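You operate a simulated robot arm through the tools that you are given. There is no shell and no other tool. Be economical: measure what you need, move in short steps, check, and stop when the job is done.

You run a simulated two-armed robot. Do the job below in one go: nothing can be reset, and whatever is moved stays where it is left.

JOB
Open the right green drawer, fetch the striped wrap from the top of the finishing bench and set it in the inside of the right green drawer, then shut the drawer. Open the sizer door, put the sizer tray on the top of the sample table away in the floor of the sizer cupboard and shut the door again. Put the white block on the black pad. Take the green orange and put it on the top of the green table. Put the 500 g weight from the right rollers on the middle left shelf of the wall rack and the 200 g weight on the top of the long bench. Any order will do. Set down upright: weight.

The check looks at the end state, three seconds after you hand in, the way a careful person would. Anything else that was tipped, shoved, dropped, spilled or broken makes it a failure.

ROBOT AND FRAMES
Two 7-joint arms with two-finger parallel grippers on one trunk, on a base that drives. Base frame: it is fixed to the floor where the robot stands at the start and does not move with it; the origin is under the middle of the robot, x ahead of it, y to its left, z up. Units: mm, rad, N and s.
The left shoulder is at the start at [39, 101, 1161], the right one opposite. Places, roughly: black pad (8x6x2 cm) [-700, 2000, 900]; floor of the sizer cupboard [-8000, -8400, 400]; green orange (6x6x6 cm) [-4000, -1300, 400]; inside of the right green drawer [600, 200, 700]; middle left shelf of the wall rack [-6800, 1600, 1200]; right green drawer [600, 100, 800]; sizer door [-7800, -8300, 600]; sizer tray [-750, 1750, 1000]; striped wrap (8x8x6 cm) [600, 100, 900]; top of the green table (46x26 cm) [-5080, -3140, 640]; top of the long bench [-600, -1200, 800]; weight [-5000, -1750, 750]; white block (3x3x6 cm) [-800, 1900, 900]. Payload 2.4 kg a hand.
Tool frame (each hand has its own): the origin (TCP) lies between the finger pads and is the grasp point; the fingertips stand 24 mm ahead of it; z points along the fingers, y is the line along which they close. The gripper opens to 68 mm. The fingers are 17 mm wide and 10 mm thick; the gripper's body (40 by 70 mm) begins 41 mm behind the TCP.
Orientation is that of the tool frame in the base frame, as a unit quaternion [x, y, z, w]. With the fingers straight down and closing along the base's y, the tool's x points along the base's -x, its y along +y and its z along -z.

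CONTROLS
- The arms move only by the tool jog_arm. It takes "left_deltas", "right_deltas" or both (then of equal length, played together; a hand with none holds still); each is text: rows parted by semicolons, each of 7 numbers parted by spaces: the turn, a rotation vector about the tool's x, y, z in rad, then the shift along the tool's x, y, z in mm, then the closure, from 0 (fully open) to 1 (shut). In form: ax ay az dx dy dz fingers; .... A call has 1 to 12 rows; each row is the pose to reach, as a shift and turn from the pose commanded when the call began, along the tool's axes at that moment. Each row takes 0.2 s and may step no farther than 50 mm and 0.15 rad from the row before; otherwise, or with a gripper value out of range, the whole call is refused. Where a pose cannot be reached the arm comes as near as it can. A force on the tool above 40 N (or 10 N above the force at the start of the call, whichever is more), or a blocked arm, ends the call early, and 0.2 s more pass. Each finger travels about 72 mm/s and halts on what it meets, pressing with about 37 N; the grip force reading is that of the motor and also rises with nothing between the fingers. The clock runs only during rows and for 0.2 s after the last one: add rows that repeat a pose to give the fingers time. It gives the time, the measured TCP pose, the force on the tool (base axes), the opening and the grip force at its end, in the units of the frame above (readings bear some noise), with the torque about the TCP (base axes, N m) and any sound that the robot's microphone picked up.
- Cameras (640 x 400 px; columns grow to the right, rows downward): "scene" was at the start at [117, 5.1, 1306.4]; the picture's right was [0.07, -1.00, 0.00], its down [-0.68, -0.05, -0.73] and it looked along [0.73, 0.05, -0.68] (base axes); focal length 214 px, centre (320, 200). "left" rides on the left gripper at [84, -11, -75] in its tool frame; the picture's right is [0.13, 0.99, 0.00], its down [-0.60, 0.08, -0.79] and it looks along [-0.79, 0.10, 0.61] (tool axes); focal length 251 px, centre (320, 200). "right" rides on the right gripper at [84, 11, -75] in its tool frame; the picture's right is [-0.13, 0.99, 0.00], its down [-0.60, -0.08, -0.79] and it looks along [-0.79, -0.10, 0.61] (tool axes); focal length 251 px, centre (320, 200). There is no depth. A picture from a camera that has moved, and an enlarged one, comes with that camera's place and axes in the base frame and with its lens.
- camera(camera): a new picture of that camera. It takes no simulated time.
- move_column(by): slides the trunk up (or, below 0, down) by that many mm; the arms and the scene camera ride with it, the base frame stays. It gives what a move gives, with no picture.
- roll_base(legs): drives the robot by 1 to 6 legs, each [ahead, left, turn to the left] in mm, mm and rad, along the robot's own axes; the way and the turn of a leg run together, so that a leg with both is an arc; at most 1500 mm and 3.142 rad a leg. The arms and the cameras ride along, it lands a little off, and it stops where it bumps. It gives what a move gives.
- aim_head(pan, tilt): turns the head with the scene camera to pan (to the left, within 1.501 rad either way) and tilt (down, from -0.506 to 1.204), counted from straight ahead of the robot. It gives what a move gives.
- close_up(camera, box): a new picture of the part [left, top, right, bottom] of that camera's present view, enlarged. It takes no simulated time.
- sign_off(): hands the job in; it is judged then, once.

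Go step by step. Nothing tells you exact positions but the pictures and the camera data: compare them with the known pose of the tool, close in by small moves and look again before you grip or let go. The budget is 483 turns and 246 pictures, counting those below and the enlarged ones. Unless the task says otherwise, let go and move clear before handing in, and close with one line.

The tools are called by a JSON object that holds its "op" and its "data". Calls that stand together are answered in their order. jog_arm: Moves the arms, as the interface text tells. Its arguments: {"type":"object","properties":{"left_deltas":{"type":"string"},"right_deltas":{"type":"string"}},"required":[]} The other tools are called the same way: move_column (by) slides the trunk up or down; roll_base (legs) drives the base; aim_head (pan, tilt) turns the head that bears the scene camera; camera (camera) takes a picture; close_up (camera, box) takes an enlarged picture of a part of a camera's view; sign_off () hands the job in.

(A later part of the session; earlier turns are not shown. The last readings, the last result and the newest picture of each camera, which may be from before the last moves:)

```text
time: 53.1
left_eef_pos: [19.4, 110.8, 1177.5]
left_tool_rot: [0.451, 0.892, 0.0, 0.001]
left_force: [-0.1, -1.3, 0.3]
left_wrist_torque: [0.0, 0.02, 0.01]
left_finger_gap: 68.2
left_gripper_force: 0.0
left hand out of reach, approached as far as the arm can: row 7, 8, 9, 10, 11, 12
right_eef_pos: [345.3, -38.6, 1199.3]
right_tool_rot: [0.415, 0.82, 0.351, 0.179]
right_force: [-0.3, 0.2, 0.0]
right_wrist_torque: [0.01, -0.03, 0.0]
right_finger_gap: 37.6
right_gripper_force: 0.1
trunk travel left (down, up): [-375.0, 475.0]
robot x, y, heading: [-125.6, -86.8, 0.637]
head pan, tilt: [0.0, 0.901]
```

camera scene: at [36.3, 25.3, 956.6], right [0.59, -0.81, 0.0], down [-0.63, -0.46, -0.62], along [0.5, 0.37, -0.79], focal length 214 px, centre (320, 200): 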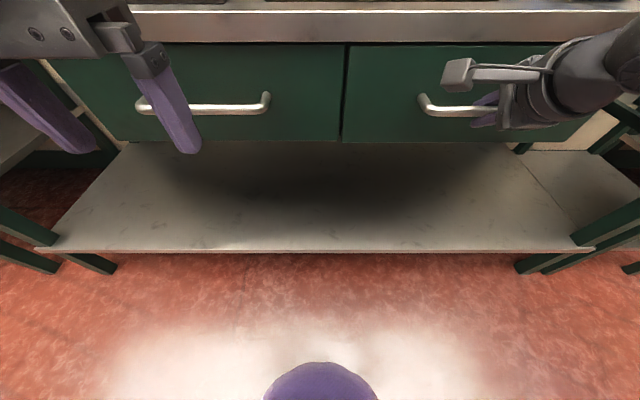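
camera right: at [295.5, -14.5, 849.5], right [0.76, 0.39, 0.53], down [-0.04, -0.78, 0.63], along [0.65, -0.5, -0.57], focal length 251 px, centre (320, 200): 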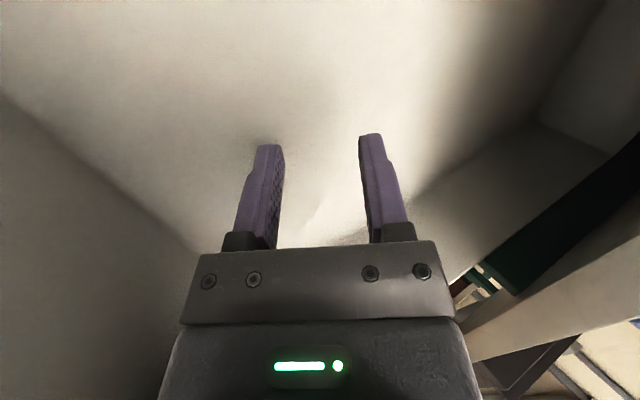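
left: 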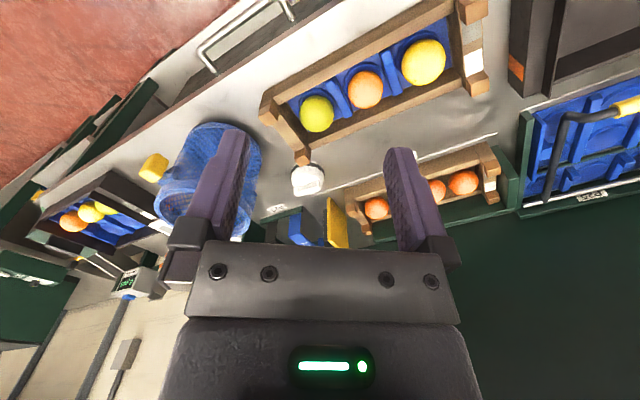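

The left hand doesn't like that roll, so I undo it. I'll get a closer view of the wrap's top to choose the grip.

{"op": "jog_arm", "data": {"left_deltas": "0 0 -0.15 0 0 0 0; 0 0 -0.3 0 0 0 0; 0 0 -0.45 0 0 0 0; 0 0 -0.6 0 0 0 0; 0 0 -0.75 0 0 0 0; 0 0 -0.9 0 0 0 0; 0 0 -1.05 0 0 0 0; 0 0 -1.2 0 0 0 0; 0 0 -1.35 0 0 0 0; 0 0 -1.45 0 0 0 0; 0 0 -1.571 0 0 0 0; 0 0 -1.571 0 0 0 0"}}

{"op": "roll_base", "data": {"legs": [[0, -100, 0], [130, 0, 0]]}}

{"op": "aim_head", "data": {"pan": -0.3, "tilt": 0.7}}

{"op": "camera", "data": {"camera": "scene"}}

{"op": "camera", "data": {"camera": "left"}}

```text
time: 55.7
left_eef_pos: [21.3, 107.2, 1177.7]
left_tool_rot: [-0.313, 0.95, -0.001, 0.0]
left_force: [0.2, 0.2, -0.3]
left_wrist_torque: [0.03, 0.01, -0.02]
left_finger_gap: 68.1
left_gripper_force: 0.0
right_eef_pos: [345.5, -37.8, 1199.2]
right_tool_rot: [0.416, 0.82, 0.351, 0.178]
right_force: [0.5, 1.0, -0.3]
right_wrist_torque: [0.01, 0.0, -0.03]
right_finger_gap: 37.3
right_gripper_force: 0.2
trunk travel left (down, up): [-375.0, 475.0]
robot x, y, heading: [-124.9, -88.9, 0.632]
head pan, tilt: [0.0, 0.901]
```

```text
time: 57.8
left_eef_pos: [185.9, 103.3, 1176.6]
left_tool_rot: [-0.311, 0.95, 0.0, -0.001]
left_force: [0.0, -0.7, 0.7]
left_wrist_torque: [-0.04, 0.02, 0.04]
left_finger_gap: 68.1
left_gripper_force: 0.0
right_eef_pos: [509.9, -42.1, 1199.0]
right_tool_rot: [0.416, 0.82, 0.35, 0.178]
right_force: [0.0, 0.0, -0.4]
right_wrist_torque: [-0.01, -0.01, -0.01]
right_finger_gap: 37.5
right_gripper_force: 0.1
trunk travel left (down, up): [-375.0, 475.0]
robot x, y, heading: [37.1, -94.3, 0.632]
head pan, tilt: [0.0, 0.901]
```

```text
time: 58.6
left_eef_pos: [185.7, 102.7, 1177.6]
left_tool_rot: [-0.312, 0.95, -0.002, 0.0]
left_force: [-0.1, 0.1, -0.5]
left_wrist_torque: [0.01, 0.02, 0.02]
left_finger_gap: 68.3
left_gripper_force: 0.0
right_eef_pos: [509.7, -42.6, 1199.1]
right_tool_rot: [0.416, 0.819, 0.352, 0.179]
right_force: [0.7, 0.0, 0.8]
right_wrist_torque: [0.01, 0.0, 0.0]
right_finger_gap: 37.4
right_gripper_force: 0.1
trunk travel left (down, up): [-375.0, 475.0]
robot x, y, heading: [40.4, -94.9, 0.632]
head pan, tilt: [-0.3, 0.7]
```

```text
217 pictures are left
camera scene: at [147.8, -47.1, 1310.7], right [0.33, -0.95, 0.0], down [-0.61, -0.21, -0.76], along [0.72, 0.25, -0.64], focal length 214 px, centre (320, 200)
```

scene: 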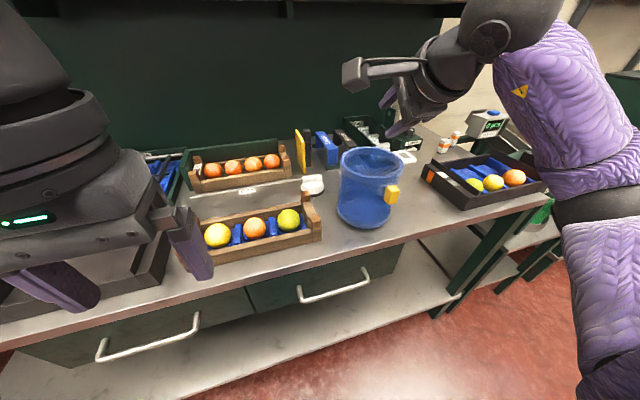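

```text
216 pictures are left
camera left: at [123.9, 44.3, 1252.0], right [-0.69, 0.72, 0.0], down [0.44, 0.42, 0.79], along [0.57, 0.55, -0.61], focal length 251 px, centre (320, 200)
```

left: 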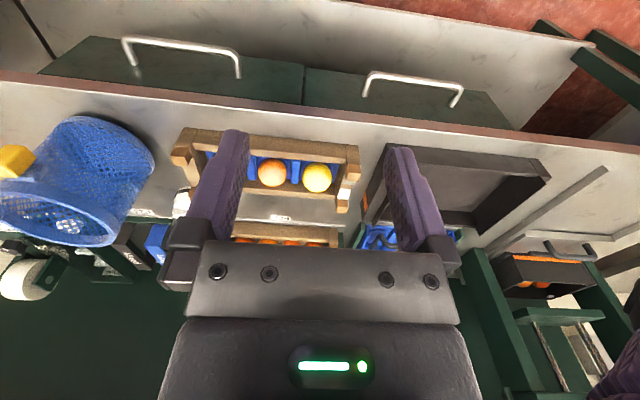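

I bring the right hand back to vertical (keeping the roll) and look through its camera at the wrap.

{"op": "jog_arm", "data": {"right_deltas": "0.14 0 0 0 0 0 0.2; 0.28 0 0 0 0 0 0; 0.42 0 0 0 0 0 0; 0.56 0 0 0 0 0 0; 0.7 0 0 0 0 0 0; 0.81 0 0 0 0 0 0; 0.81 0 0 0 0 0 0"}}

{"op": "camera", "data": {"camera": "right"}}

{"op": "close_up", "data": {"camera": "scene", "box": [270, 140, 350, 220]}}

```text
time: 60.2
left_eef_pos: [186.0, 103.1, 1176.5]
left_tool_rot: [-0.312, 0.95, -0.001, 0.0]
left_force: [0.7, -0.2, -0.1]
left_wrist_torque: [-0.02, 0.0, -0.01]
left_finger_gap: 67.9
left_gripper_force: 0.0
right_eef_pos: [509.7, -43.9, 1199.3]
right_tool_rot: [0.453, 0.892, 0.0, -0.001]
right_force: [0.6, 0.1, -0.4]
right_wrist_torque: [0.0, 0.01, 0.04]
right_finger_gap: 67.9
right_gripper_force: 0.0
trunk travel left (down, up): [-375.0, 475.0]
robot x, y, heading: [38.8, -93.3, 0.632]
head pan, tilt: [-0.3, 0.7]
```

```text
215 pictures are left
camera right: at [469.5, 31.2, 1274.3], right [0.88, 0.48, 0.0], down [0.29, -0.53, 0.79], along [0.38, -0.7, -0.61], focal length 251 px, centre (320, 200)
```

right: 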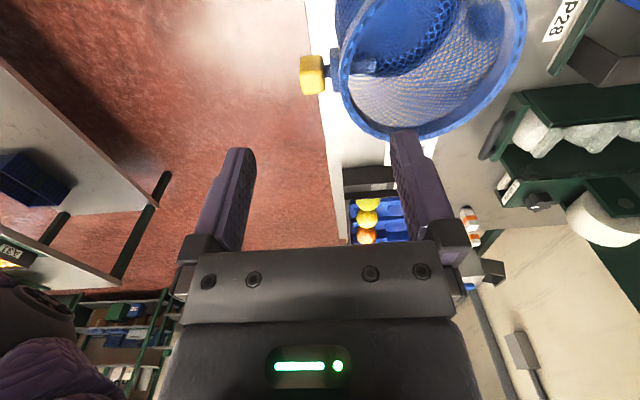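

```text
5.00 times, centred on (310, 180) of scene
camera zoom: at [147.9, -47.1, 1310.7], right [0.33, -0.95, 0.0], down [-0.61, -0.21, -0.76], along [0.72, 0.25, -0.64], focal length 1072 px, centre (370, 300)
```

zoom: 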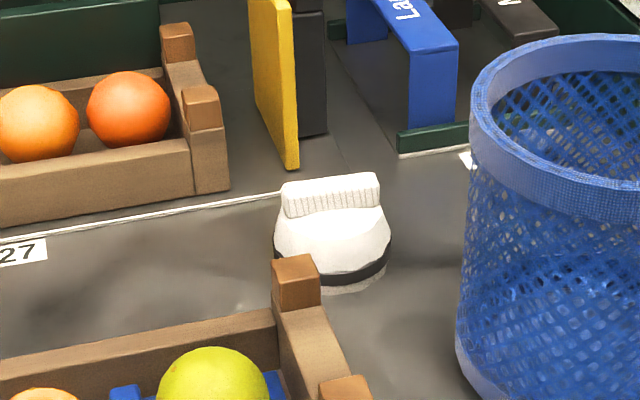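

The wrap has a 59 mm long, ~15 mm thick ridge running parallel to the bench, so closing front-to-back is right. Drive nearer and bring the right hand over it.

{"op": "roll_base", "data": {"legs": [[130, 0, 0]]}}

{"op": "jog_arm", "data": {"right_deltas": "0 0 0 25 0 0 0; 0 0 0 50 0 0 0; 0 0 0 77 0 0 0; 0 0 0 77 20 0 0; 0 0 0 77 40 0 0; 0 0 0 77 40 0 0"}}

{"op": "camera", "data": {"camera": "right"}}

{"op": "camera", "data": {"camera": "scene"}}

```text
time: 61.5
left_eef_pos: [294.2, 180.7, 1177.1]
left_tool_rot: [-0.31, 0.951, -0.001, -0.001]
left_force: [0.1, 0.2, -0.3]
left_wrist_torque: [0.0, 0.01, 0.0]
left_finger_gap: 68.2
left_gripper_force: 0.0
right_eef_pos: [615.5, 33.0, 1199.5]
right_tool_rot: [0.454, 0.891, -0.001, -0.001]
right_force: [-0.2, 0.4, -0.8]
right_wrist_torque: [-0.01, 0.03, 0.0]
right_finger_gap: 68.0
right_gripper_force: 0.1
trunk travel left (down, up): [-375.0, 475.0]
robot x, y, heading: [145.0, -21.6, 0.627]
head pan, tilt: [-0.3, 0.7]
```

```text
time: 62.9
left_eef_pos: [291.5, 180.0, 1177.3]
left_tool_rot: [-0.312, 0.95, -0.001, 0.0]
left_force: [-0.2, 0.2, 1.1]
left_wrist_torque: [0.0, 0.0, -0.04]
left_finger_gap: 68.2
left_gripper_force: 0.1
right_eef_pos: [601.8, 118.2, 1199.4]
right_tool_rot: [0.454, 0.891, 0.0, 0.001]
right_force: [-0.2, -0.3, 0.5]
right_wrist_torque: [0.01, 0.0, 0.01]
right_finger_gap: 67.9
right_gripper_force: 0.0
trunk travel left (down, up): [-375.0, 475.0]
robot x, y, heading: [144.4, -12.9, 0.628]
head pan, tilt: [-0.3, 0.7]
```

```text
213 pictures are left
camera right: at [562.1, 194.0, 1274.4], right [0.88, 0.48, 0.0], down [0.29, -0.53, 0.79], along [0.38, -0.7, -0.61], focal length 251 px, centre (320, 200)
```

right: 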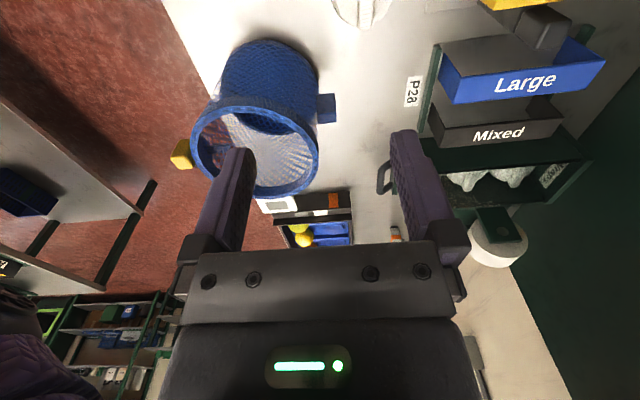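

```text
212 pictures are left
camera scene: at [254.2, 30.2, 1310.7], right [0.32, -0.95, 0.0], down [-0.61, -0.21, -0.76], along [0.72, 0.25, -0.64], focal length 214 px, centre (320, 200)
```

scene: 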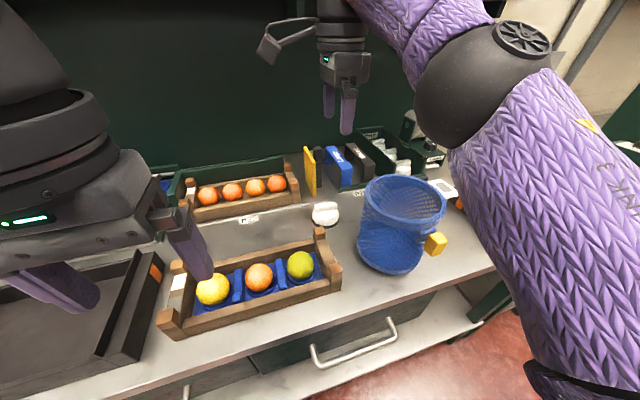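

Reach is fine. Wrap ridge re-measured at n≈598, t≈259; the hand is 43 mm short. Move over it and descend to ~60 mm above, then look.

{"op": "jog_arm", "data": {"right_deltas": "0 0 0 3 22 0 0; 0 0 0 3 43 0 0; 0 0 0 3 43 45 0; 0 0 0 3 43 90 0; 0 0 0 3 43 135 0; 0 0 0 3 43 175 0; 0 0 0 3 43 175 0"}}

{"op": "camera", "data": {"camera": "scene"}}

{"op": "camera", "data": {"camera": "right"}}

```text
time: 64.5
left_eef_pos: [291.3, 180.2, 1177.8]
left_tool_rot: [-0.31, 0.951, -0.001, 0.0]
left_force: [0.3, 0.4, 0.1]
left_wrist_torque: [0.01, 0.03, 0.0]
left_finger_gap: 68.0
left_gripper_force: 0.1
right_eef_pos: [639.6, 151.2, 1024.7]
right_tool_rot: [0.455, 0.891, -0.001, 0.0]
right_force: [-0.2, -0.3, -0.6]
right_wrist_torque: [0.01, 0.02, 0.03]
right_finger_gap: 68.1
right_gripper_force: 0.1
right hand out of reach, approached as far as the arm can: row 1, 2, 3, 4, 6, 7
trunk travel left (down, up): [-375.0, 475.0]
robot x, y, heading: [145.4, -16.8, 0.631]
head pan, tilt: [-0.3, 0.7]
```

```text
211 pictures are left
camera scene: at [254.1, 30.2, 1310.7], right [0.32, -0.95, 0.0], down [-0.61, -0.21, -0.76], along [0.72, 0.25, -0.64], focal length 214 px, centre (320, 200)
```

scene: 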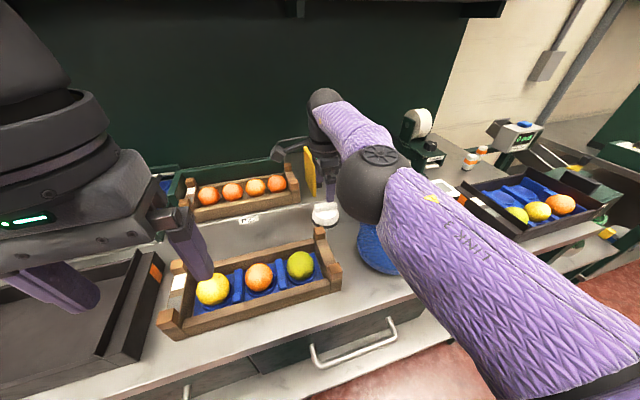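

```text
210 pictures are left
camera right: at [599.8, 225.7, 1099.0], right [0.88, 0.48, 0.0], down [0.29, -0.53, 0.79], along [0.38, -0.7, -0.61], focal length 251 px, centre (320, 200)
```

right: 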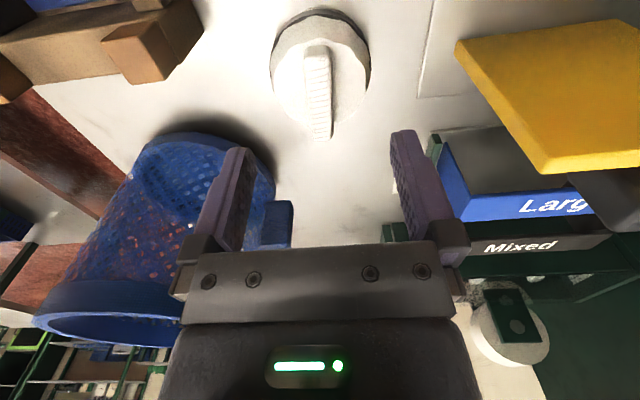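

The view is excellent: the ridge lies exactly under the fingers, but my elbow is close above the basket rim. I raise, shift the robot left so the arm comes over the low crates instead, and return over the wrap.

{"op": "move_column", "data": {"by": 130}}

{"op": "roll_base", "data": {"legs": [[0, 90, 0], [25, 0, 0]]}}

{"op": "camera", "data": {"camera": "scene"}}

```text
time: 66.0
left_eef_pos: [292.2, 180.9, 1306.9]
left_tool_rot: [-0.311, 0.95, -0.001, 0.0]
left_force: [-0.2, 0.3, 0.4]
left_wrist_torque: [0.02, -0.01, -0.04]
left_finger_gap: 68.1
left_gripper_force: 0.0
right_eef_pos: [635.9, 147.8, 1168.9]
right_tool_rot: [0.454, 0.891, 0.013, 0.007]
right_force: [-0.5, 0.7, 0.2]
right_wrist_torque: [0.0, -0.01, 0.01]
right_finger_gap: 68.0
right_gripper_force: 0.1
trunk travel left (down, up): [-505.0, 344.0]
robot x, y, heading: [145.8, -17.5, 0.63]
head pan, tilt: [-0.3, 0.7]
```

```text
time: 67.6
left_eef_pos: [259.8, 269.1, 1306.9]
left_tool_rot: [-0.311, 0.951, -0.001, -0.001]
left_force: [0.5, -0.2, 0.1]
left_wrist_torque: [-0.02, 0.03, -0.02]
left_finger_gap: 67.9
left_gripper_force: 0.0
right_eef_pos: [603.5, 235.8, 1169.3]
right_tool_rot: [0.454, 0.891, 0.013, 0.007]
right_force: [0.9, 0.3, 0.2]
right_wrist_torque: [-0.03, 0.02, 0.03]
right_finger_gap: 68.1
right_gripper_force: 0.0
trunk travel left (down, up): [-505.0, 344.0]
robot x, y, heading: [113.3, 68.5, 0.629]
head pan, tilt: [-0.3, 0.7]
```

```text
209 pictures are left
camera scene: at [209.7, 110.1, 1441.3], right [0.32, -0.95, 0.0], down [-0.61, -0.21, -0.76], along [0.72, 0.25, -0.65], focal length 214 px, centre (320, 200)
```

scene: 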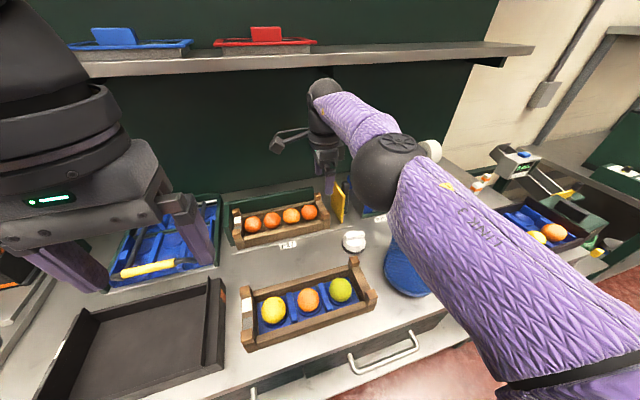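

{"op": "jog_arm", "data": {"right_deltas": "0.03 0 0 -30 -9 0 0; 0.03 0 0 -60 -18 0 0; 0.03 0 0 -94 -27 0 0; 0.03 0 0 -94 -27 40 0; 0.03 0 0 -94 -27 80 0; 0.03 0 0 -94 -27 120 0; 0.03 0 0 -94 -27 120 0"}}

{"op": "camera", "data": {"camera": "scene"}}

{"op": "camera", "data": {"camera": "right"}}

```text
time: 69.2
left_eef_pos: [259.1, 267.8, 1307.0]
left_tool_rot: [-0.311, 0.95, -0.001, 0.0]
left_force: [-0.1, -0.4, -0.2]
left_wrist_torque: [-0.03, 0.0, -0.03]
left_finger_gap: 67.9
left_gripper_force: 0.0
right_eef_pos: [641.3, 147.4, 1047.3]
right_tool_rot: [0.455, 0.891, -0.001, 0.001]
right_force: [0.0, 0.0, 0.2]
right_wrist_torque: [-0.03, 0.03, -0.01]
right_finger_gap: 67.7
right_gripper_force: 0.0
right hand out of reach, approached as far as the arm can: row 2, 3, 4, 5, 6
trunk travel left (down, up): [-505.0, 344.0]
robot x, y, heading: [110.3, 70.7, 0.633]
head pan, tilt: [-0.3, 0.7]
```

```text
208 pictures are left
camera scene: at [208.5, 108.7, 1441.5], right [0.32, -0.95, 0.0], down [-0.61, -0.21, -0.76], along [0.72, 0.25, -0.64], focal length 214 px, centre (320, 200)
```

scene: 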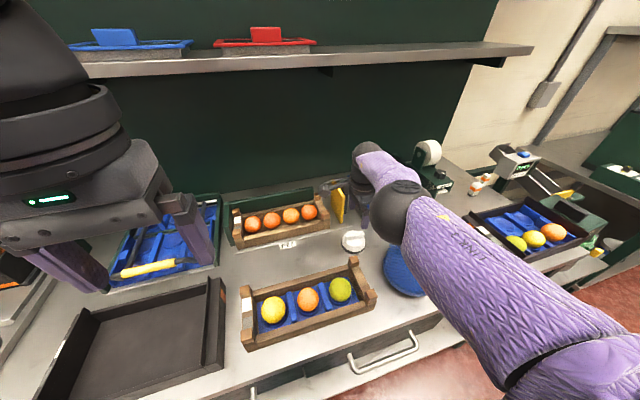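

```text
207 pictures are left
camera right: at [602.2, 221.5, 1121.8], right [0.88, 0.48, 0.0], down [0.29, -0.53, 0.79], along [0.38, -0.7, -0.61], focal length 251 px, centre (320, 200)
```

right: 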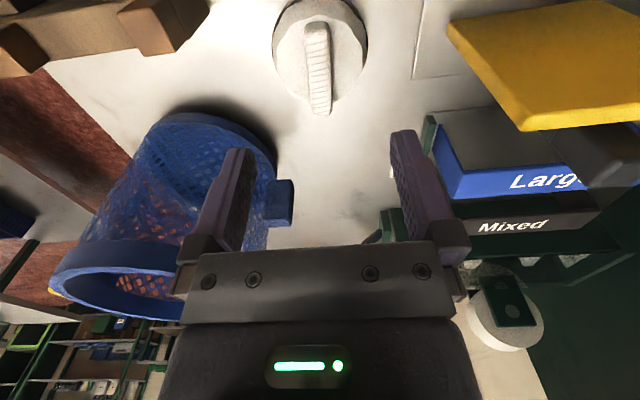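

Elbow now stays well above the basket, and the ridge is centred. Descend to straddle the ridge and close.

{"op": "jog_arm", "data": {"right_deltas": "0 0 0 4 0 30 0; 0 0 0 4 0 60 0; 0 0 0 4 0 85 0; 0 0 0 4 0 102 0; 0 0 0 4 0 102 0"}}

{"op": "camera", "data": {"camera": "right"}}

```text
time: 70.1
left_eef_pos: [256.4, 268.0, 1307.4]
left_tool_rot: [-0.311, 0.951, 0.0, 0.0]
left_force: [0.5, 0.2, 0.0]
left_wrist_torque: [-0.01, 0.0, -0.02]
left_finger_gap: 68.0
left_gripper_force: 0.0
right_eef_pos: [620.9, 141.9, 962.9]
right_tool_rot: [0.455, 0.891, 0.007, 0.004]
right_force: [-3.6, -2.5, 16.4]
right_wrist_torque: [0.27, -0.38, 0.05]
right_finger_gap: 64.8
right_gripper_force: 0.0
right hand out of reach, approached as far as the arm can: row 2, 3, 4
trunk travel left (down, up): [-505.0, 344.0]
robot x, y, heading: [112.8, 69.7, 0.632]
head pan, tilt: [-0.3, 0.7]
stopped in row 4 (right hand): the force on the tool passed its limit at 47 N (the readings are from after the stop); the commanded pose is now the measured one
```

```text
206 pictures are left
camera right: at [580.5, 216.6, 1037.6], right [0.88, 0.48, 0.02], down [0.28, -0.54, 0.79], along [0.39, -0.69, -0.61], focal length 251 px, centre (320, 200)
```

right: 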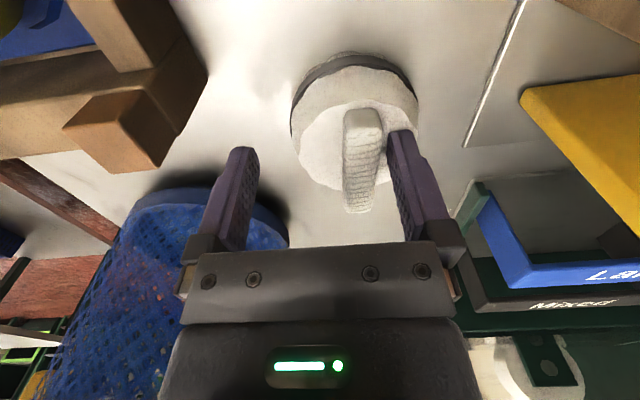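

The arm ran out of reach, drifted back 20 mm and the rear finger touched the wrap. Lift, move the base 30 mm nearer, look again.

{"op": "jog_arm", "data": {"right_deltas": "0 0 0 0 0 -25 0; 0 0 0 0 0 -50 0; 0 0 0 0 0 -50 0"}}

{"op": "roll_base", "data": {"legs": [[30, 0, 0]]}}

{"op": "camera", "data": {"camera": "right"}}

```text
time: 70.9
left_eef_pos: [259.3, 268.9, 1307.8]
left_tool_rot: [-0.312, 0.95, -0.001, 0.001]
left_force: [0.1, -0.2, -0.9]
left_wrist_torque: [0.03, -0.02, -0.05]
left_finger_gap: 68.1
left_gripper_force: 0.0
right_eef_pos: [620.7, 141.5, 1010.8]
right_tool_rot: [0.455, 0.891, 0.005, 0.003]
right_force: [0.4, -0.3, -0.6]
right_wrist_torque: [0.0, -0.01, 0.0]
right_finger_gap: 68.0
right_gripper_force: 0.0
trunk travel left (down, up): [-505.0, 344.0]
robot x, y, heading: [114.6, 70.2, 0.635]
head pan, tilt: [-0.3, 0.7]
```

```text
time: 71.8
left_eef_pos: [283.7, 286.2, 1307.0]
left_tool_rot: [-0.31, 0.951, -0.001, -0.001]
left_force: [1.6, -0.4, -0.4]
left_wrist_torque: [0.01, 0.04, 0.02]
left_finger_gap: 68.0
left_gripper_force: 0.0
right_eef_pos: [645.4, 160.8, 1010.4]
right_tool_rot: [0.455, 0.89, 0.006, 0.002]
right_force: [0.0, 0.0, -0.3]
right_wrist_torque: [-0.01, -0.01, -0.03]
right_finger_gap: 68.1
right_gripper_force: 0.0
trunk travel left (down, up): [-505.0, 344.0]
robot x, y, heading: [136.5, 85.4, 0.627]
head pan, tilt: [-0.3, 0.7]
```

```text
205 pictures are left
camera right: at [605.5, 233.4, 1085.1], right [0.88, 0.48, 0.01], down [0.28, -0.54, 0.79], along [0.38, -0.69, -0.61], focal length 251 px, centre (320, 200)
```

right: 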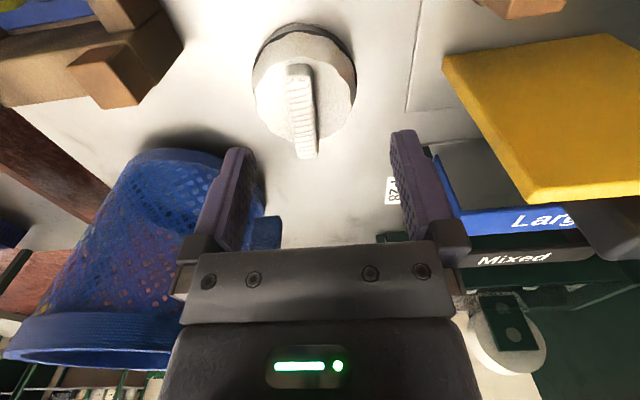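

Ridge is 10 mm nearer than the TCP now. Correct, descend with the tips just short of the wrap's shoulder, and close.

{"op": "jog_arm", "data": {"right_deltas": "0.015 0 0 0 -9 0 0; 0.015 0 0 0 -9 22 0; 0.015 0 0 0 -9 44 0; 0.015 0 0 0 -9 44 0"}}

{"op": "camera", "data": {"camera": "right"}}

```text
time: 72.8
left_eef_pos: [283.0, 285.8, 1307.8]
left_tool_rot: [-0.31, 0.951, -0.001, 0.001]
left_force: [-0.7, 0.2, -0.3]
left_wrist_torque: [-0.01, -0.01, 0.0]
left_finger_gap: 67.8
left_gripper_force: 0.0
right_eef_pos: [637.5, 153.1, 966.1]
right_tool_rot: [0.454, 0.891, 0.0, 0.0]
right_force: [0.8, 0.3, -0.1]
right_wrist_torque: [0.0, 0.01, 0.0]
right_finger_gap: 68.1
right_gripper_force: 0.1
trunk travel left (down, up): [-505.0, 344.0]
robot x, y, heading: [139.8, 91.1, 0.625]
head pan, tilt: [-0.3, 0.7]
```

```text
204 pictures are left
camera right: at [597.7, 228.5, 1040.5], right [0.88, 0.48, 0.0], down [0.29, -0.53, 0.79], along [0.38, -0.7, -0.61], focal length 251 px, centre (320, 200)
```

right: 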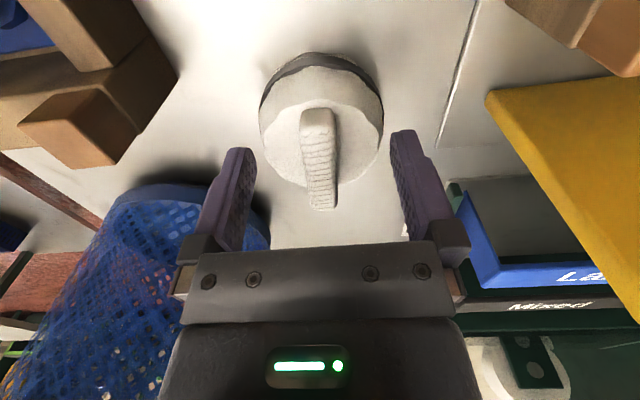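

Nicely centred with ~11 mm overlap on the ridge. Close.

{"op": "jog_arm", "data": {"right_deltas": "0 0 0 0 0 2 0.3; 0 0 0 0 0 2 0.6; 0 0 0 0 0 2 0.9; 0 0 0 0 0 2 1; 0 0 0 0 0 2 1; 0 0 0 0 0 2 1"}}

{"op": "camera", "data": {"camera": "right"}}

```text
time: 74.2
left_eef_pos: [283.1, 285.6, 1308.2]
left_tool_rot: [-0.311, 0.951, -0.002, 0.0]
left_force: [-0.2, -0.9, 0.0]
left_wrist_torque: [0.02, -0.01, 0.0]
left_finger_gap: 68.2
left_gripper_force: 0.1
right_eef_pos: [637.2, 153.8, 964.3]
right_tool_rot: [0.455, 0.89, -0.001, 0.0]
right_force: [0.9, -0.3, 1.8]
right_wrist_torque: [0.04, -0.03, -0.02]
right_finger_gap: 14.1
right_gripper_force: 34.2
trunk travel left (down, up): [-505.0, 344.0]
robot x, y, heading: [138.1, 88.5, 0.632]
head pan, tilt: [-0.3, 0.7]
```

```text
203 pictures are left
camera right: at [598.0, 228.5, 1038.9], right [0.88, 0.48, 0.0], down [0.29, -0.53, 0.79], along [0.38, -0.7, -0.61], focal length 251 px, centre (320, 200)
```

right: 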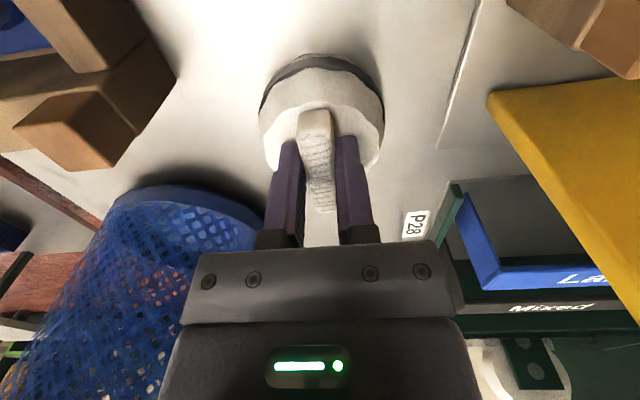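

Gripped at 14 mm. Lift by the column, then check.

{"op": "move_column", "data": {"by": 200}}

{"op": "camera", "data": {"camera": "right"}}

```text
time: 76.3
left_eef_pos: [283.4, 285.5, 1508.2]
left_tool_rot: [-0.31, 0.951, -0.001, 0.0]
left_force: [-0.4, -0.4, 0.0]
left_wrist_torque: [0.03, 0.0, 0.02]
left_finger_gap: 68.4
left_gripper_force: 0.0
right_eef_pos: [637.6, 153.8, 1164.7]
right_tool_rot: [0.455, 0.891, -0.001, -0.001]
right_force: [0.1, -0.2, -0.6]
right_wrist_torque: [-0.01, -0.01, -0.01]
right_finger_gap: 14.1
right_gripper_force: 34.0
trunk travel left (down, up): [-705.0, 145.0]
robot x, y, heading: [139.6, 84.2, 0.629]
head pan, tilt: [-0.3, 0.7]
```

```text
202 pictures are left
camera right: at [598.6, 228.5, 1239.3], right [0.88, 0.48, 0.0], down [0.29, -0.53, 0.79], along [0.38, -0.7, -0.61], focal length 251 px, centre (320, 200)
```

right: 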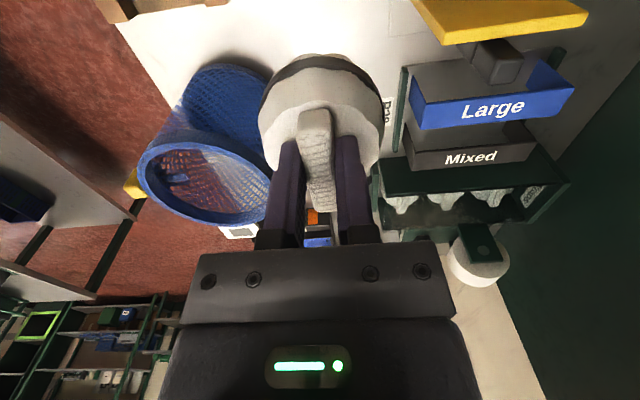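

Wrap is held well. Back away from the bench, raise the right hand, and prepare the left hand (mirror roll) for the drawer handle.

{"op": "roll_base", "data": {"legs": [[-330, 0, 0]]}}

{"op": "jog_arm", "data": {"right_deltas": "0 0 0 0 -8 -25 1; 0 0 0 0 -16 -50 1; 0 0 0 0 -24 -75 1; 0 0 0 0 -32 -100 1; 0 0 0 0 -40 -125 1; 0 0 0 0 -48 -150 1; 0 0 0 0 -56 -175 1; 0 0 0 0 -60 -200 1; 0 0 0 0 -60 -225 1; 0 0 0 0 -60 -250 1; 0 0 0 0 -60 -250 1; 0 0 0 0 -60 -250 1", "left_deltas": "0 0 -0.15 0 0 0 0; 0 0 -0.3 0 0 0 0; 0 0 -0.45 0 0 0 0; 0 0 -0.6 0 0 0 0; 0 0 -0.75 0 0 0 0; 0 0 -0.9 0 0 0 0; 0 0 -1.05 0 0 0 0; 0 0 -1.2 0 0 0 0; 0 0 -1.35 0 0 0 0; 0 0 -1.45 0 0 0 0; 0 0 -1.571 0 0 0 0; 0 0 -1.571 0 0 0 0"}}

```text
time: 78.5
left_eef_pos: [14.0, 89.7, 1507.9]
left_tool_rot: [-0.312, 0.95, -0.002, 0.001]
left_force: [-1.1, -0.8, 0.5]
left_wrist_torque: [0.02, 0.0, 0.0]
left_finger_gap: 67.8
left_gripper_force: 0.2
right_eef_pos: [368.4, -42.5, 1163.8]
right_tool_rot: [0.455, 0.891, -0.001, 0.0]
right_force: [-0.6, 0.1, 1.0]
right_wrist_torque: [0.05, -0.03, 0.0]
right_finger_gap: 14.3
right_gripper_force: 33.4
trunk travel left (down, up): [-705.0, 145.0]
robot x, y, heading: [-132.6, -108.8, 0.627]
head pan, tilt: [-0.3, 0.7]
```

```text
time: 81.2
left_eef_pos: [12.5, 90.0, 1507.2]
left_tool_rot: [0.893, -0.45, 0.001, 0.0]
left_force: [0.3, -0.6, 0.1]
left_wrist_torque: [0.02, 0.0, -0.04]
left_finger_gap: 68.1
left_gripper_force: 0.0
right_eef_pos: [320.6, -75.4, 1415.1]
right_tool_rot: [0.454, 0.891, -0.001, -0.001]
right_force: [-0.3, -0.2, -0.6]
right_wrist_torque: [0.05, 0.0, -0.01]
right_finger_gap: 14.1
right_gripper_force: 34.0
trunk travel left (down, up): [-705.0, 145.0]
robot x, y, heading: [-131.6, -107.1, 0.632]
head pan, tilt: [-0.3, 0.7]
```

{"op": "jog_arm", "data": {"left_deltas": "0.14 0 0 0 0 0 0; 0.28 0 0 0 0 0 0; 0.42 0 0 0 0 0 0; 0.56 0 0 0 0 0 0; 0.7 0 0 0 0 0 0; 0.82 0 0 0 0 0 0.45; 0.82 0 0 0 0 0 0.45"}}

{"op": "move_column", "data": {"by": -330}}

{"op": "roll_base", "data": {"legs": [[0, -375, 0]]}}

{"op": "aim_head", "data": {"pan": 0.3, "tilt": 0.9}}

{"op": "camera", "data": {"camera": "scene"}}

```text
time: 82.8
left_eef_pos: [22.6, 89.0, 1515.7]
left_tool_rot: [0.818, -0.414, 0.18, -0.355]
left_force: [0.0, 0.1, -0.1]
left_wrist_torque: [0.01, 0.01, 0.02]
left_finger_gap: 37.4
left_gripper_force: 0.1
left hand out of reach, approached as far as the arm can: row 6, 7
right_eef_pos: [320.3, -75.1, 1415.6]
right_tool_rot: [0.454, 0.891, -0.001, 0.0]
right_force: [0.2, 1.3, 0.3]
right_wrist_torque: [-0.01, 0.01, -0.01]
right_finger_gap: 14.2
right_gripper_force: 34.0
trunk travel left (down, up): [-705.0, 145.0]
robot x, y, heading: [-131.8, -108.2, 0.634]
head pan, tilt: [-0.3, 0.7]
```

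```text
time: 86.0
left_eef_pos: [35.8, 97.5, 1172.7]
left_tool_rot: [0.829, -0.42, 0.167, -0.33]
left_force: [0.0, 0.1, -0.3]
left_wrist_torque: [0.01, 0.01, 0.01]
left_finger_gap: 37.1
left_gripper_force: 0.0
right_eef_pos: [320.6, -77.4, 1084.9]
right_tool_rot: [0.454, 0.891, -0.001, 0.0]
right_force: [0.1, 0.0, 0.3]
right_wrist_torque: [0.04, 0.0, 0.01]
right_finger_gap: 14.4
right_gripper_force: 33.4
trunk travel left (down, up): [-375.0, 475.0]
robot x, y, heading: [-131.4, -109.9, 0.63]
head pan, tilt: [-0.3, 0.7]
```

```text
time: 88.4
left_eef_pos: [258.1, -207.7, 1172.3]
left_tool_rot: [0.83, -0.417, 0.166, -0.332]
left_force: [-0.9, -0.9, 0.3]
left_wrist_torque: [-0.03, -0.04, 0.01]
left_finger_gap: 37.6
left_gripper_force: 0.0
right_eef_pos: [544.7, -378.5, 1084.9]
right_tool_rot: [0.451, 0.893, 0.0, -0.001]
right_force: [-0.1, -0.8, 0.2]
right_wrist_torque: [0.0, 0.01, 0.0]
right_finger_gap: 14.1
right_gripper_force: 34.0
trunk travel left (down, up): [-375.0, 475.0]
robot x, y, heading: [93.0, -414.4, 0.637]
head pan, tilt: [-0.3, 0.7]
```

```text
time: 89.4
left_eef_pos: [258.3, -206.4, 1174.3]
left_tool_rot: [0.83, -0.417, 0.167, -0.331]
left_force: [-0.2, 0.4, 0.1]
left_wrist_torque: [-0.03, -0.01, 0.01]
left_finger_gap: 37.3
left_gripper_force: 0.2
right_eef_pos: [543.4, -377.7, 1084.3]
right_tool_rot: [0.451, 0.893, -0.001, 0.0]
right_force: [0.5, -0.4, -0.9]
right_wrist_torque: [0.02, -0.03, -0.02]
right_finger_gap: 14.4
right_gripper_force: 34.3
trunk travel left (down, up): [-375.0, 475.0]
robot x, y, heading: [93.1, -416.7, 0.634]
head pan, tilt: [0.3, 0.901]
```

```text
201 pictures are left
camera scene: at [164.2, -331.4, 1294.6], right [0.81, -0.59, 0.0], down [-0.46, -0.63, -0.62], along [0.37, 0.5, -0.78], focal length 214 px, centre (320, 200)
```

scene: 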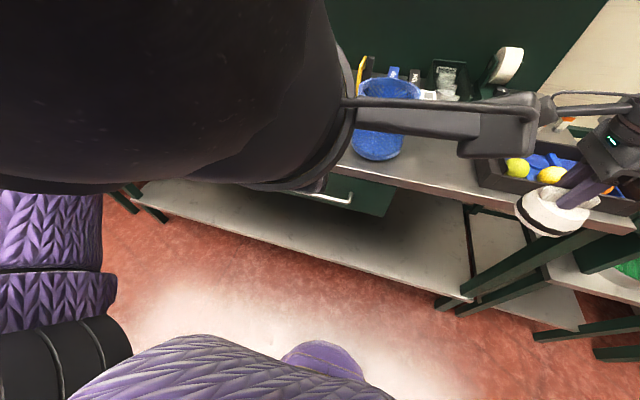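

Left hand is close to the head; move it left and forward-down to the handle standoff (about n 285, z 840).

{"op": "jog_arm", "data": {"left_deltas": "0 0 0 -28 0 0 0.45; 0 0 0 -56 0 0 0.45; 0 0 0 -84 0 0 0.45; 0 0 0 -84 10 45 0.45; 0 0 0 -84 20 90 0.45; 0 0 0 -84 30 135 0.45; 0 0 0 -84 40 180 0.45; 0 0 0 -84 50 225 0.45; 0 0 0 -84 60 270 0.45; 0 0 0 -84 69 315 0.45; 0 0 0 -84 77 350 0.45; 0 0 0 -84 77 350 0.45"}}

{"op": "camera", "data": {"camera": "left"}}

{"op": "camera", "data": {"camera": "scene"}}

```text
time: 92.0
left_eef_pos: [358.6, -31.1, 866.9]
left_tool_rot: [0.83, -0.417, 0.167, -0.332]
left_force: [0.0, 1.4, 0.0]
left_wrist_torque: [-0.01, -0.01, 0.0]
left_finger_gap: 37.2
left_gripper_force: 0.1
left hand out of reach, approached as far as the arm can: row 1, 2, 3, 4, 5, 6
right_eef_pos: [544.7, -377.6, 1085.3]
right_tool_rot: [0.451, 0.892, -0.002, 0.0]
right_force: [0.0, -0.4, -0.1]
right_wrist_torque: [0.01, 0.02, 0.0]
right_finger_gap: 14.2
right_gripper_force: 33.6
trunk travel left (down, up): [-375.0, 475.0]
robot x, y, heading: [92.3, -410.0, 0.639]
head pan, tilt: [0.3, 0.901]
```

```text
200 pictures are left
camera left: at [373.6, -123.5, 927.8], right [-0.5, -0.53, -0.68], down [-0.84, 0.12, 0.52], along [-0.19, 0.84, -0.51], focal length 251 px, centre (320, 200)
```

left: 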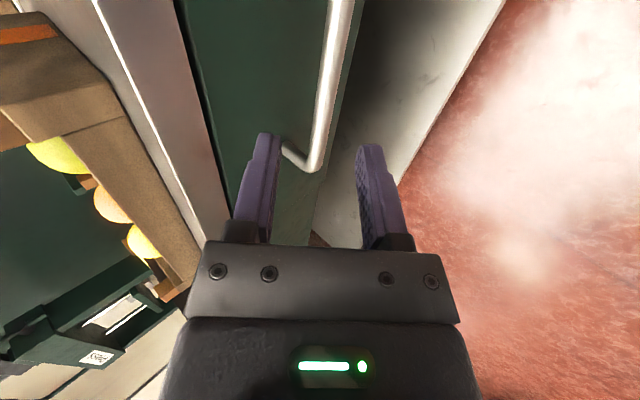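

```text
199 pictures are left
camera scene: at [164.1, -331.3, 1294.6], right [0.81, -0.59, 0.0], down [-0.46, -0.63, -0.62], along [0.37, 0.5, -0.78], focal length 214 px, centre (320, 200)
```

scene: 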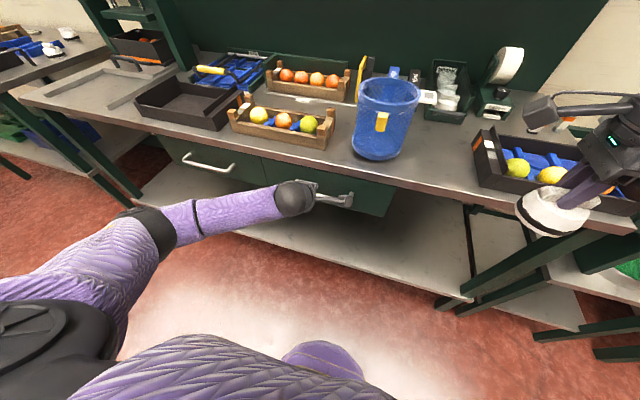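

Aligned with the bar ~97 mm ahead on the tool axis. Advance and grip with the left hand.

{"op": "jog_arm", "data": {"left_deltas": "0 0 0 0 0 32 0.45; 0 0 0 0 0 64 0.45; 0 0 0 0 0 94 0.45; 0 0 0 0 0 94 0.7; 0 0 0 0 0 94 1; 0 0 0 0 0 94 1; 0 0 0 0 0 94 1"}}

{"op": "camera", "data": {"camera": "left"}}

```text
time: 93.6
left_eef_pos: [408.8, 8.6, 797.2]
left_tool_rot: [0.83, -0.417, 0.166, -0.331]
left_force: [1.0, 0.0, -2.4]
left_wrist_torque: [-0.23, -0.2, -0.39]
left_finger_gap: 13.7
left_gripper_force: 33.6
right_eef_pos: [544.4, -377.8, 1084.5]
right_tool_rot: [0.451, 0.893, -0.001, -0.001]
right_force: [-0.2, -0.5, -0.2]
right_wrist_torque: [0.05, 0.0, 0.02]
right_finger_gap: 14.1
right_gripper_force: 33.8
trunk travel left (down, up): [-375.0, 475.0]
robot x, y, heading: [93.2, -413.9, 0.639]
head pan, tilt: [0.3, 0.901]
```

```text
198 pictures are left
camera left: at [424.4, -84.5, 859.2], right [-0.5, -0.53, -0.68], down [-0.84, 0.12, 0.52], along [-0.19, 0.84, -0.51], focal length 251 px, centre (320, 200)
```

left: 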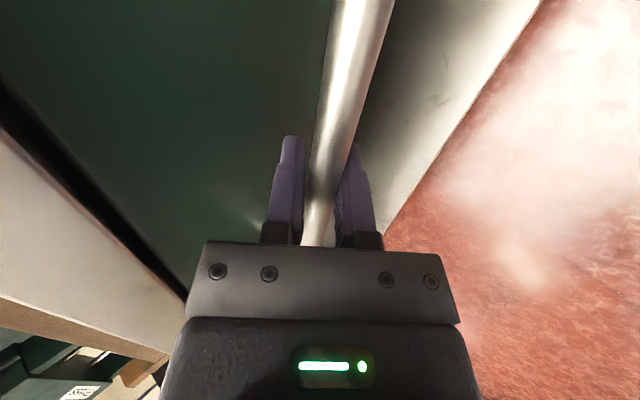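

Gripped. Pull by backing 220 mm.

{"op": "roll_base", "data": {"legs": [[-150, 0, 0], [-70, 0, 0]]}}

{"op": "jog_arm", "data": {"left_deltas": "0 0 0 0 0 0 0.45; 0 0 0 0 0 0 0.45; 0 0 0 0 0 -30 0.45; 0 0 0 0 0 -60 0.45; 0 0 0 0 0 -100 0.45; 0 0 0 0 0 -100 0.45"}}

{"op": "camera", "data": {"camera": "scene"}}

```text
time: 95.6
left_eef_pos: [230.0, -121.3, 798.6]
left_tool_rot: [0.83, -0.417, 0.167, -0.331]
left_force: [-6.4, 6.4, 0.7]
left_wrist_torque: [0.21, 0.11, 0.16]
left_finger_gap: 13.6
left_gripper_force: 33.7
right_eef_pos: [366.3, -508.0, 1085.7]
right_tool_rot: [0.451, 0.892, -0.001, -0.001]
right_force: [-0.5, -0.7, 0.1]
right_wrist_torque: [0.0, -0.03, -0.01]
right_finger_gap: 14.3
right_gripper_force: 34.3
trunk travel left (down, up): [-375.0, 475.0]
robot x, y, heading: [-84.1, -542.0, 0.635]
head pan, tilt: [0.3, 0.901]
```

```text
time: 97.0
left_eef_pos: [175.3, -163.0, 870.4]
left_tool_rot: [0.83, -0.417, 0.165, -0.331]
left_force: [-0.3, -0.1, 0.2]
left_wrist_torque: [-0.02, 0.0, -0.02]
left_finger_gap: 37.7
left_gripper_force: 0.0
right_eef_pos: [367.2, -508.8, 1085.1]
right_tool_rot: [0.451, 0.893, 0.0, -0.001]
right_force: [0.0, 0.9, 0.6]
right_wrist_torque: [0.0, -0.02, 0.0]
right_finger_gap: 14.3
right_gripper_force: 33.9
trunk travel left (down, up): [-375.0, 475.0]
robot x, y, heading: [-85.3, -544.5, 0.639]
head pan, tilt: [0.3, 0.901]
```

```text
197 pictures are left
camera scene: at [-13.2, -462.5, 1294.6], right [0.81, -0.59, 0.0], down [-0.46, -0.63, -0.62], along [0.37, 0.5, -0.78], focal length 214 px, centre (320, 200)
```

scene: 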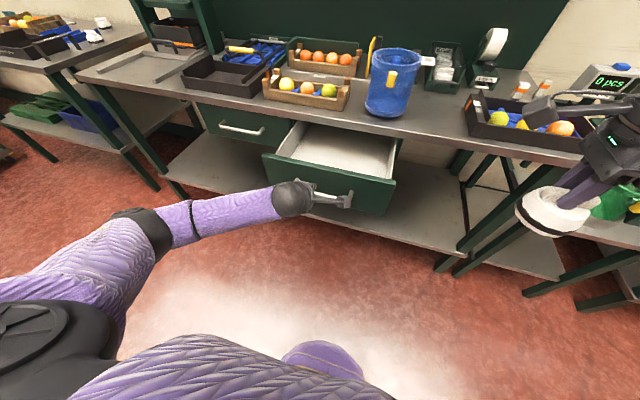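

Drawer open again. Raise/retract the left hand, then shift so the right hand with the wrap is above the drawer.

{"op": "jog_arm", "data": {"left_deltas": "0 0 0 0 -16 -36 0.45; 0 0 0 0 -32 -72 0.45; 0 0 0 0 -48 -108 0.45; 0 0 0 0 -64 -144 0.45; 0 0 0 0 -80 -180 0.45; 0 0 0 0 -90 -210 0.45; 0 0 0 0 -90 -210 0.45"}}

{"op": "roll_base", "data": {"legs": [[0, 389, 0], [200, 0, 0]]}}

{"op": "aim_head", "data": {"pan": -0.3, "tilt": 0.9}}

{"op": "camera", "data": {"camera": "scene"}}

{"op": "camera", "data": {"camera": "right"}}

```text
time: 98.6
left_eef_pos: [113.1, -210.4, 1085.7]
left_tool_rot: [0.83, -0.417, 0.166, -0.332]
left_force: [0.1, 0.6, -1.1]
left_wrist_torque: [0.03, 0.02, 0.02]
left_finger_gap: 37.3
left_gripper_force: 0.0
right_eef_pos: [367.1, -508.4, 1083.6]
right_tool_rot: [0.45, 0.893, -0.001, 0.0]
right_force: [0.7, 0.5, -0.1]
right_wrist_torque: [0.0, 0.02, 0.02]
right_finger_gap: 14.3
right_gripper_force: 34.1
trunk travel left (down, up): [-375.0, 475.0]
robot x, y, heading: [-86.2, -543.1, 0.637]
head pan, tilt: [0.3, 0.901]
```

```text
time: 102.2
left_eef_pos: [40.3, 225.4, 1085.6]
left_tool_rot: [0.831, -0.415, 0.164, -0.332]
left_force: [0.4, -0.1, -0.4]
left_wrist_torque: [-0.01, 0.0, 0.02]
left_finger_gap: 37.6
left_gripper_force: 0.0
right_eef_pos: [295.0, -72.6, 1085.0]
right_tool_rot: [0.449, 0.894, -0.001, -0.001]
right_force: [-0.1, 0.0, 0.2]
right_wrist_torque: [0.03, 0.0, 0.02]
right_finger_gap: 14.2
right_gripper_force: 34.2
trunk travel left (down, up): [-375.0, 475.0]
robot x, y, heading: [-159.4, -105.3, 0.649]
head pan, tilt: [0.3, 0.901]
```

```text
time: 103.2
left_eef_pos: [39.7, 224.0, 1084.8]
left_tool_rot: [0.831, -0.414, 0.165, -0.332]
left_force: [0.0, -0.2, 0.3]
left_wrist_torque: [-0.01, 0.0, 0.0]
left_finger_gap: 37.4
left_gripper_force: 0.1
right_eef_pos: [295.0, -72.8, 1084.9]
right_tool_rot: [0.45, 0.893, -0.001, -0.001]
right_force: [0.1, 0.1, -0.3]
right_wrist_torque: [0.03, -0.04, -0.01]
right_finger_gap: 14.3
right_gripper_force: 33.6
trunk travel left (down, up): [-375.0, 475.0]
robot x, y, heading: [-159.6, -105.5, 0.641]
head pan, tilt: [-0.3, 0.901]
```

```text
196 pictures are left
camera scene: at [-58.8, -63.0, 1294.6], right [0.34, -0.94, 0.0], down [-0.74, -0.26, -0.62], along [0.58, 0.21, -0.78], focal length 214 px, centre (320, 200)
```

scene: 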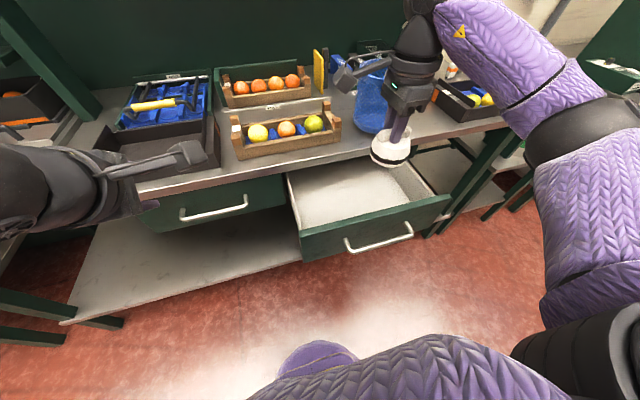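

```text
195 pictures are left
camera right: at [254.4, 1.7, 1159.5], right [0.87, 0.49, 0.0], down [0.3, -0.53, 0.79], along [0.39, -0.69, -0.61], focal length 251 px, centre (320, 200)
```

right: 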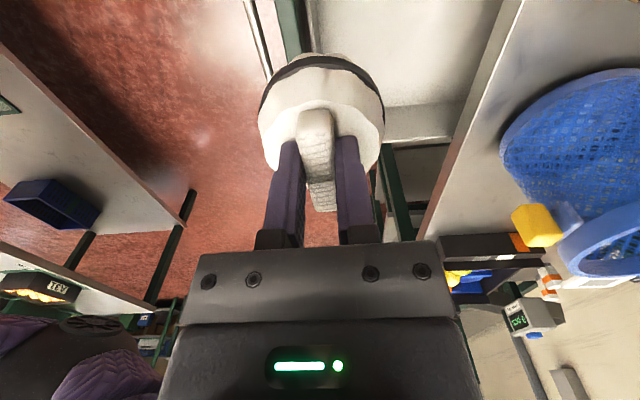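

Right hand is just above the drawer front; roll 68 mm further so the wrap is over the drawer's middle.

{"op": "roll_base", "data": {"legs": [[68, 0, -0.008]]}}

{"op": "jog_arm", "data": {"right_deltas": "0 0 0 0 0 45 1; 0 0 0 0 0 90 1; 0 0 0 0 0 135 1; 0 0 0 0 0 160 1; 0 0 0 0 0 160 1"}}

{"op": "camera", "data": {"camera": "scene"}}

{"op": "camera", "data": {"camera": "right"}}

```text
time: 104.2
left_eef_pos: [96.8, 263.7, 1084.5]
left_tool_rot: [0.83, -0.419, 0.165, -0.33]
left_force: [0.7, 0.4, 0.4]
left_wrist_torque: [-0.05, 0.04, 0.0]
left_finger_gap: 37.6
left_gripper_force: 0.1
right_eef_pos: [348.6, -34.7, 1084.7]
right_tool_rot: [0.452, 0.892, -0.001, -0.001]
right_force: [0.7, -0.4, 0.4]
right_wrist_torque: [0.02, -0.01, 0.03]
right_finger_gap: 14.1
right_gripper_force: 33.9
trunk travel left (down, up): [-375.0, 475.0]
robot x, y, heading: [-103.1, -69.8, 0.632]
head pan, tilt: [-0.3, 0.901]
```

```text
time: 105.5
left_eef_pos: [96.2, 263.0, 1086.0]
left_tool_rot: [0.829, -0.419, 0.166, -0.331]
left_force: [1.1, 0.3, 0.2]
left_wrist_torque: [-0.01, -0.01, 0.04]
left_finger_gap: 37.4
left_gripper_force: 0.1
right_eef_pos: [348.0, -34.4, 927.2]
right_tool_rot: [0.453, 0.891, -0.001, -0.001]
right_force: [0.2, -0.8, -0.5]
right_wrist_torque: [0.0, -0.01, 0.01]
right_finger_gap: 14.5
right_gripper_force: 33.6
trunk travel left (down, up): [-375.0, 475.0]
robot x, y, heading: [-104.5, -71.6, 0.637]
head pan, tilt: [-0.3, 0.901]
```

```text
194 pictures are left
camera scene: at [-4.3, -23.8, 1294.6], right [0.33, -0.94, 0.0], down [-0.74, -0.26, -0.62], along [0.59, 0.2, -0.78], focal length 214 px, centre (320, 200)
```

scene: 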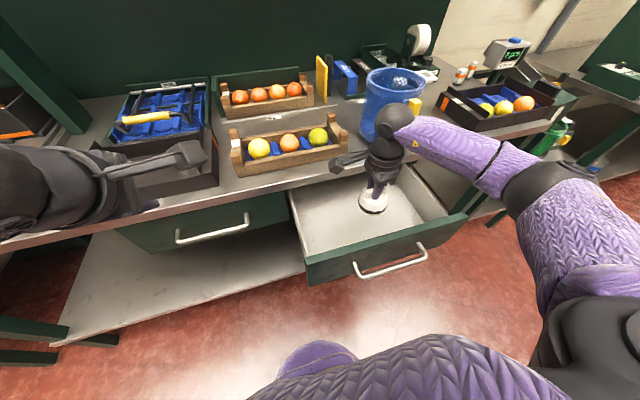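

```text
193 pictures are left
camera right: at [308.7, 40.0, 1000.2], right [0.88, 0.48, 0.0], down [0.29, -0.53, 0.79], along [0.38, -0.7, -0.61], focal length 251 px, centre (320, 200)
```

right: 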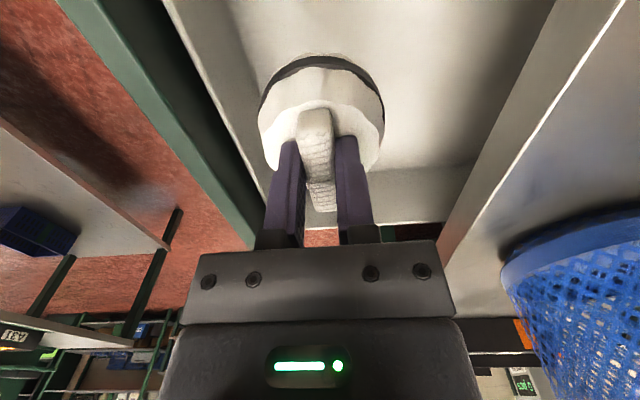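

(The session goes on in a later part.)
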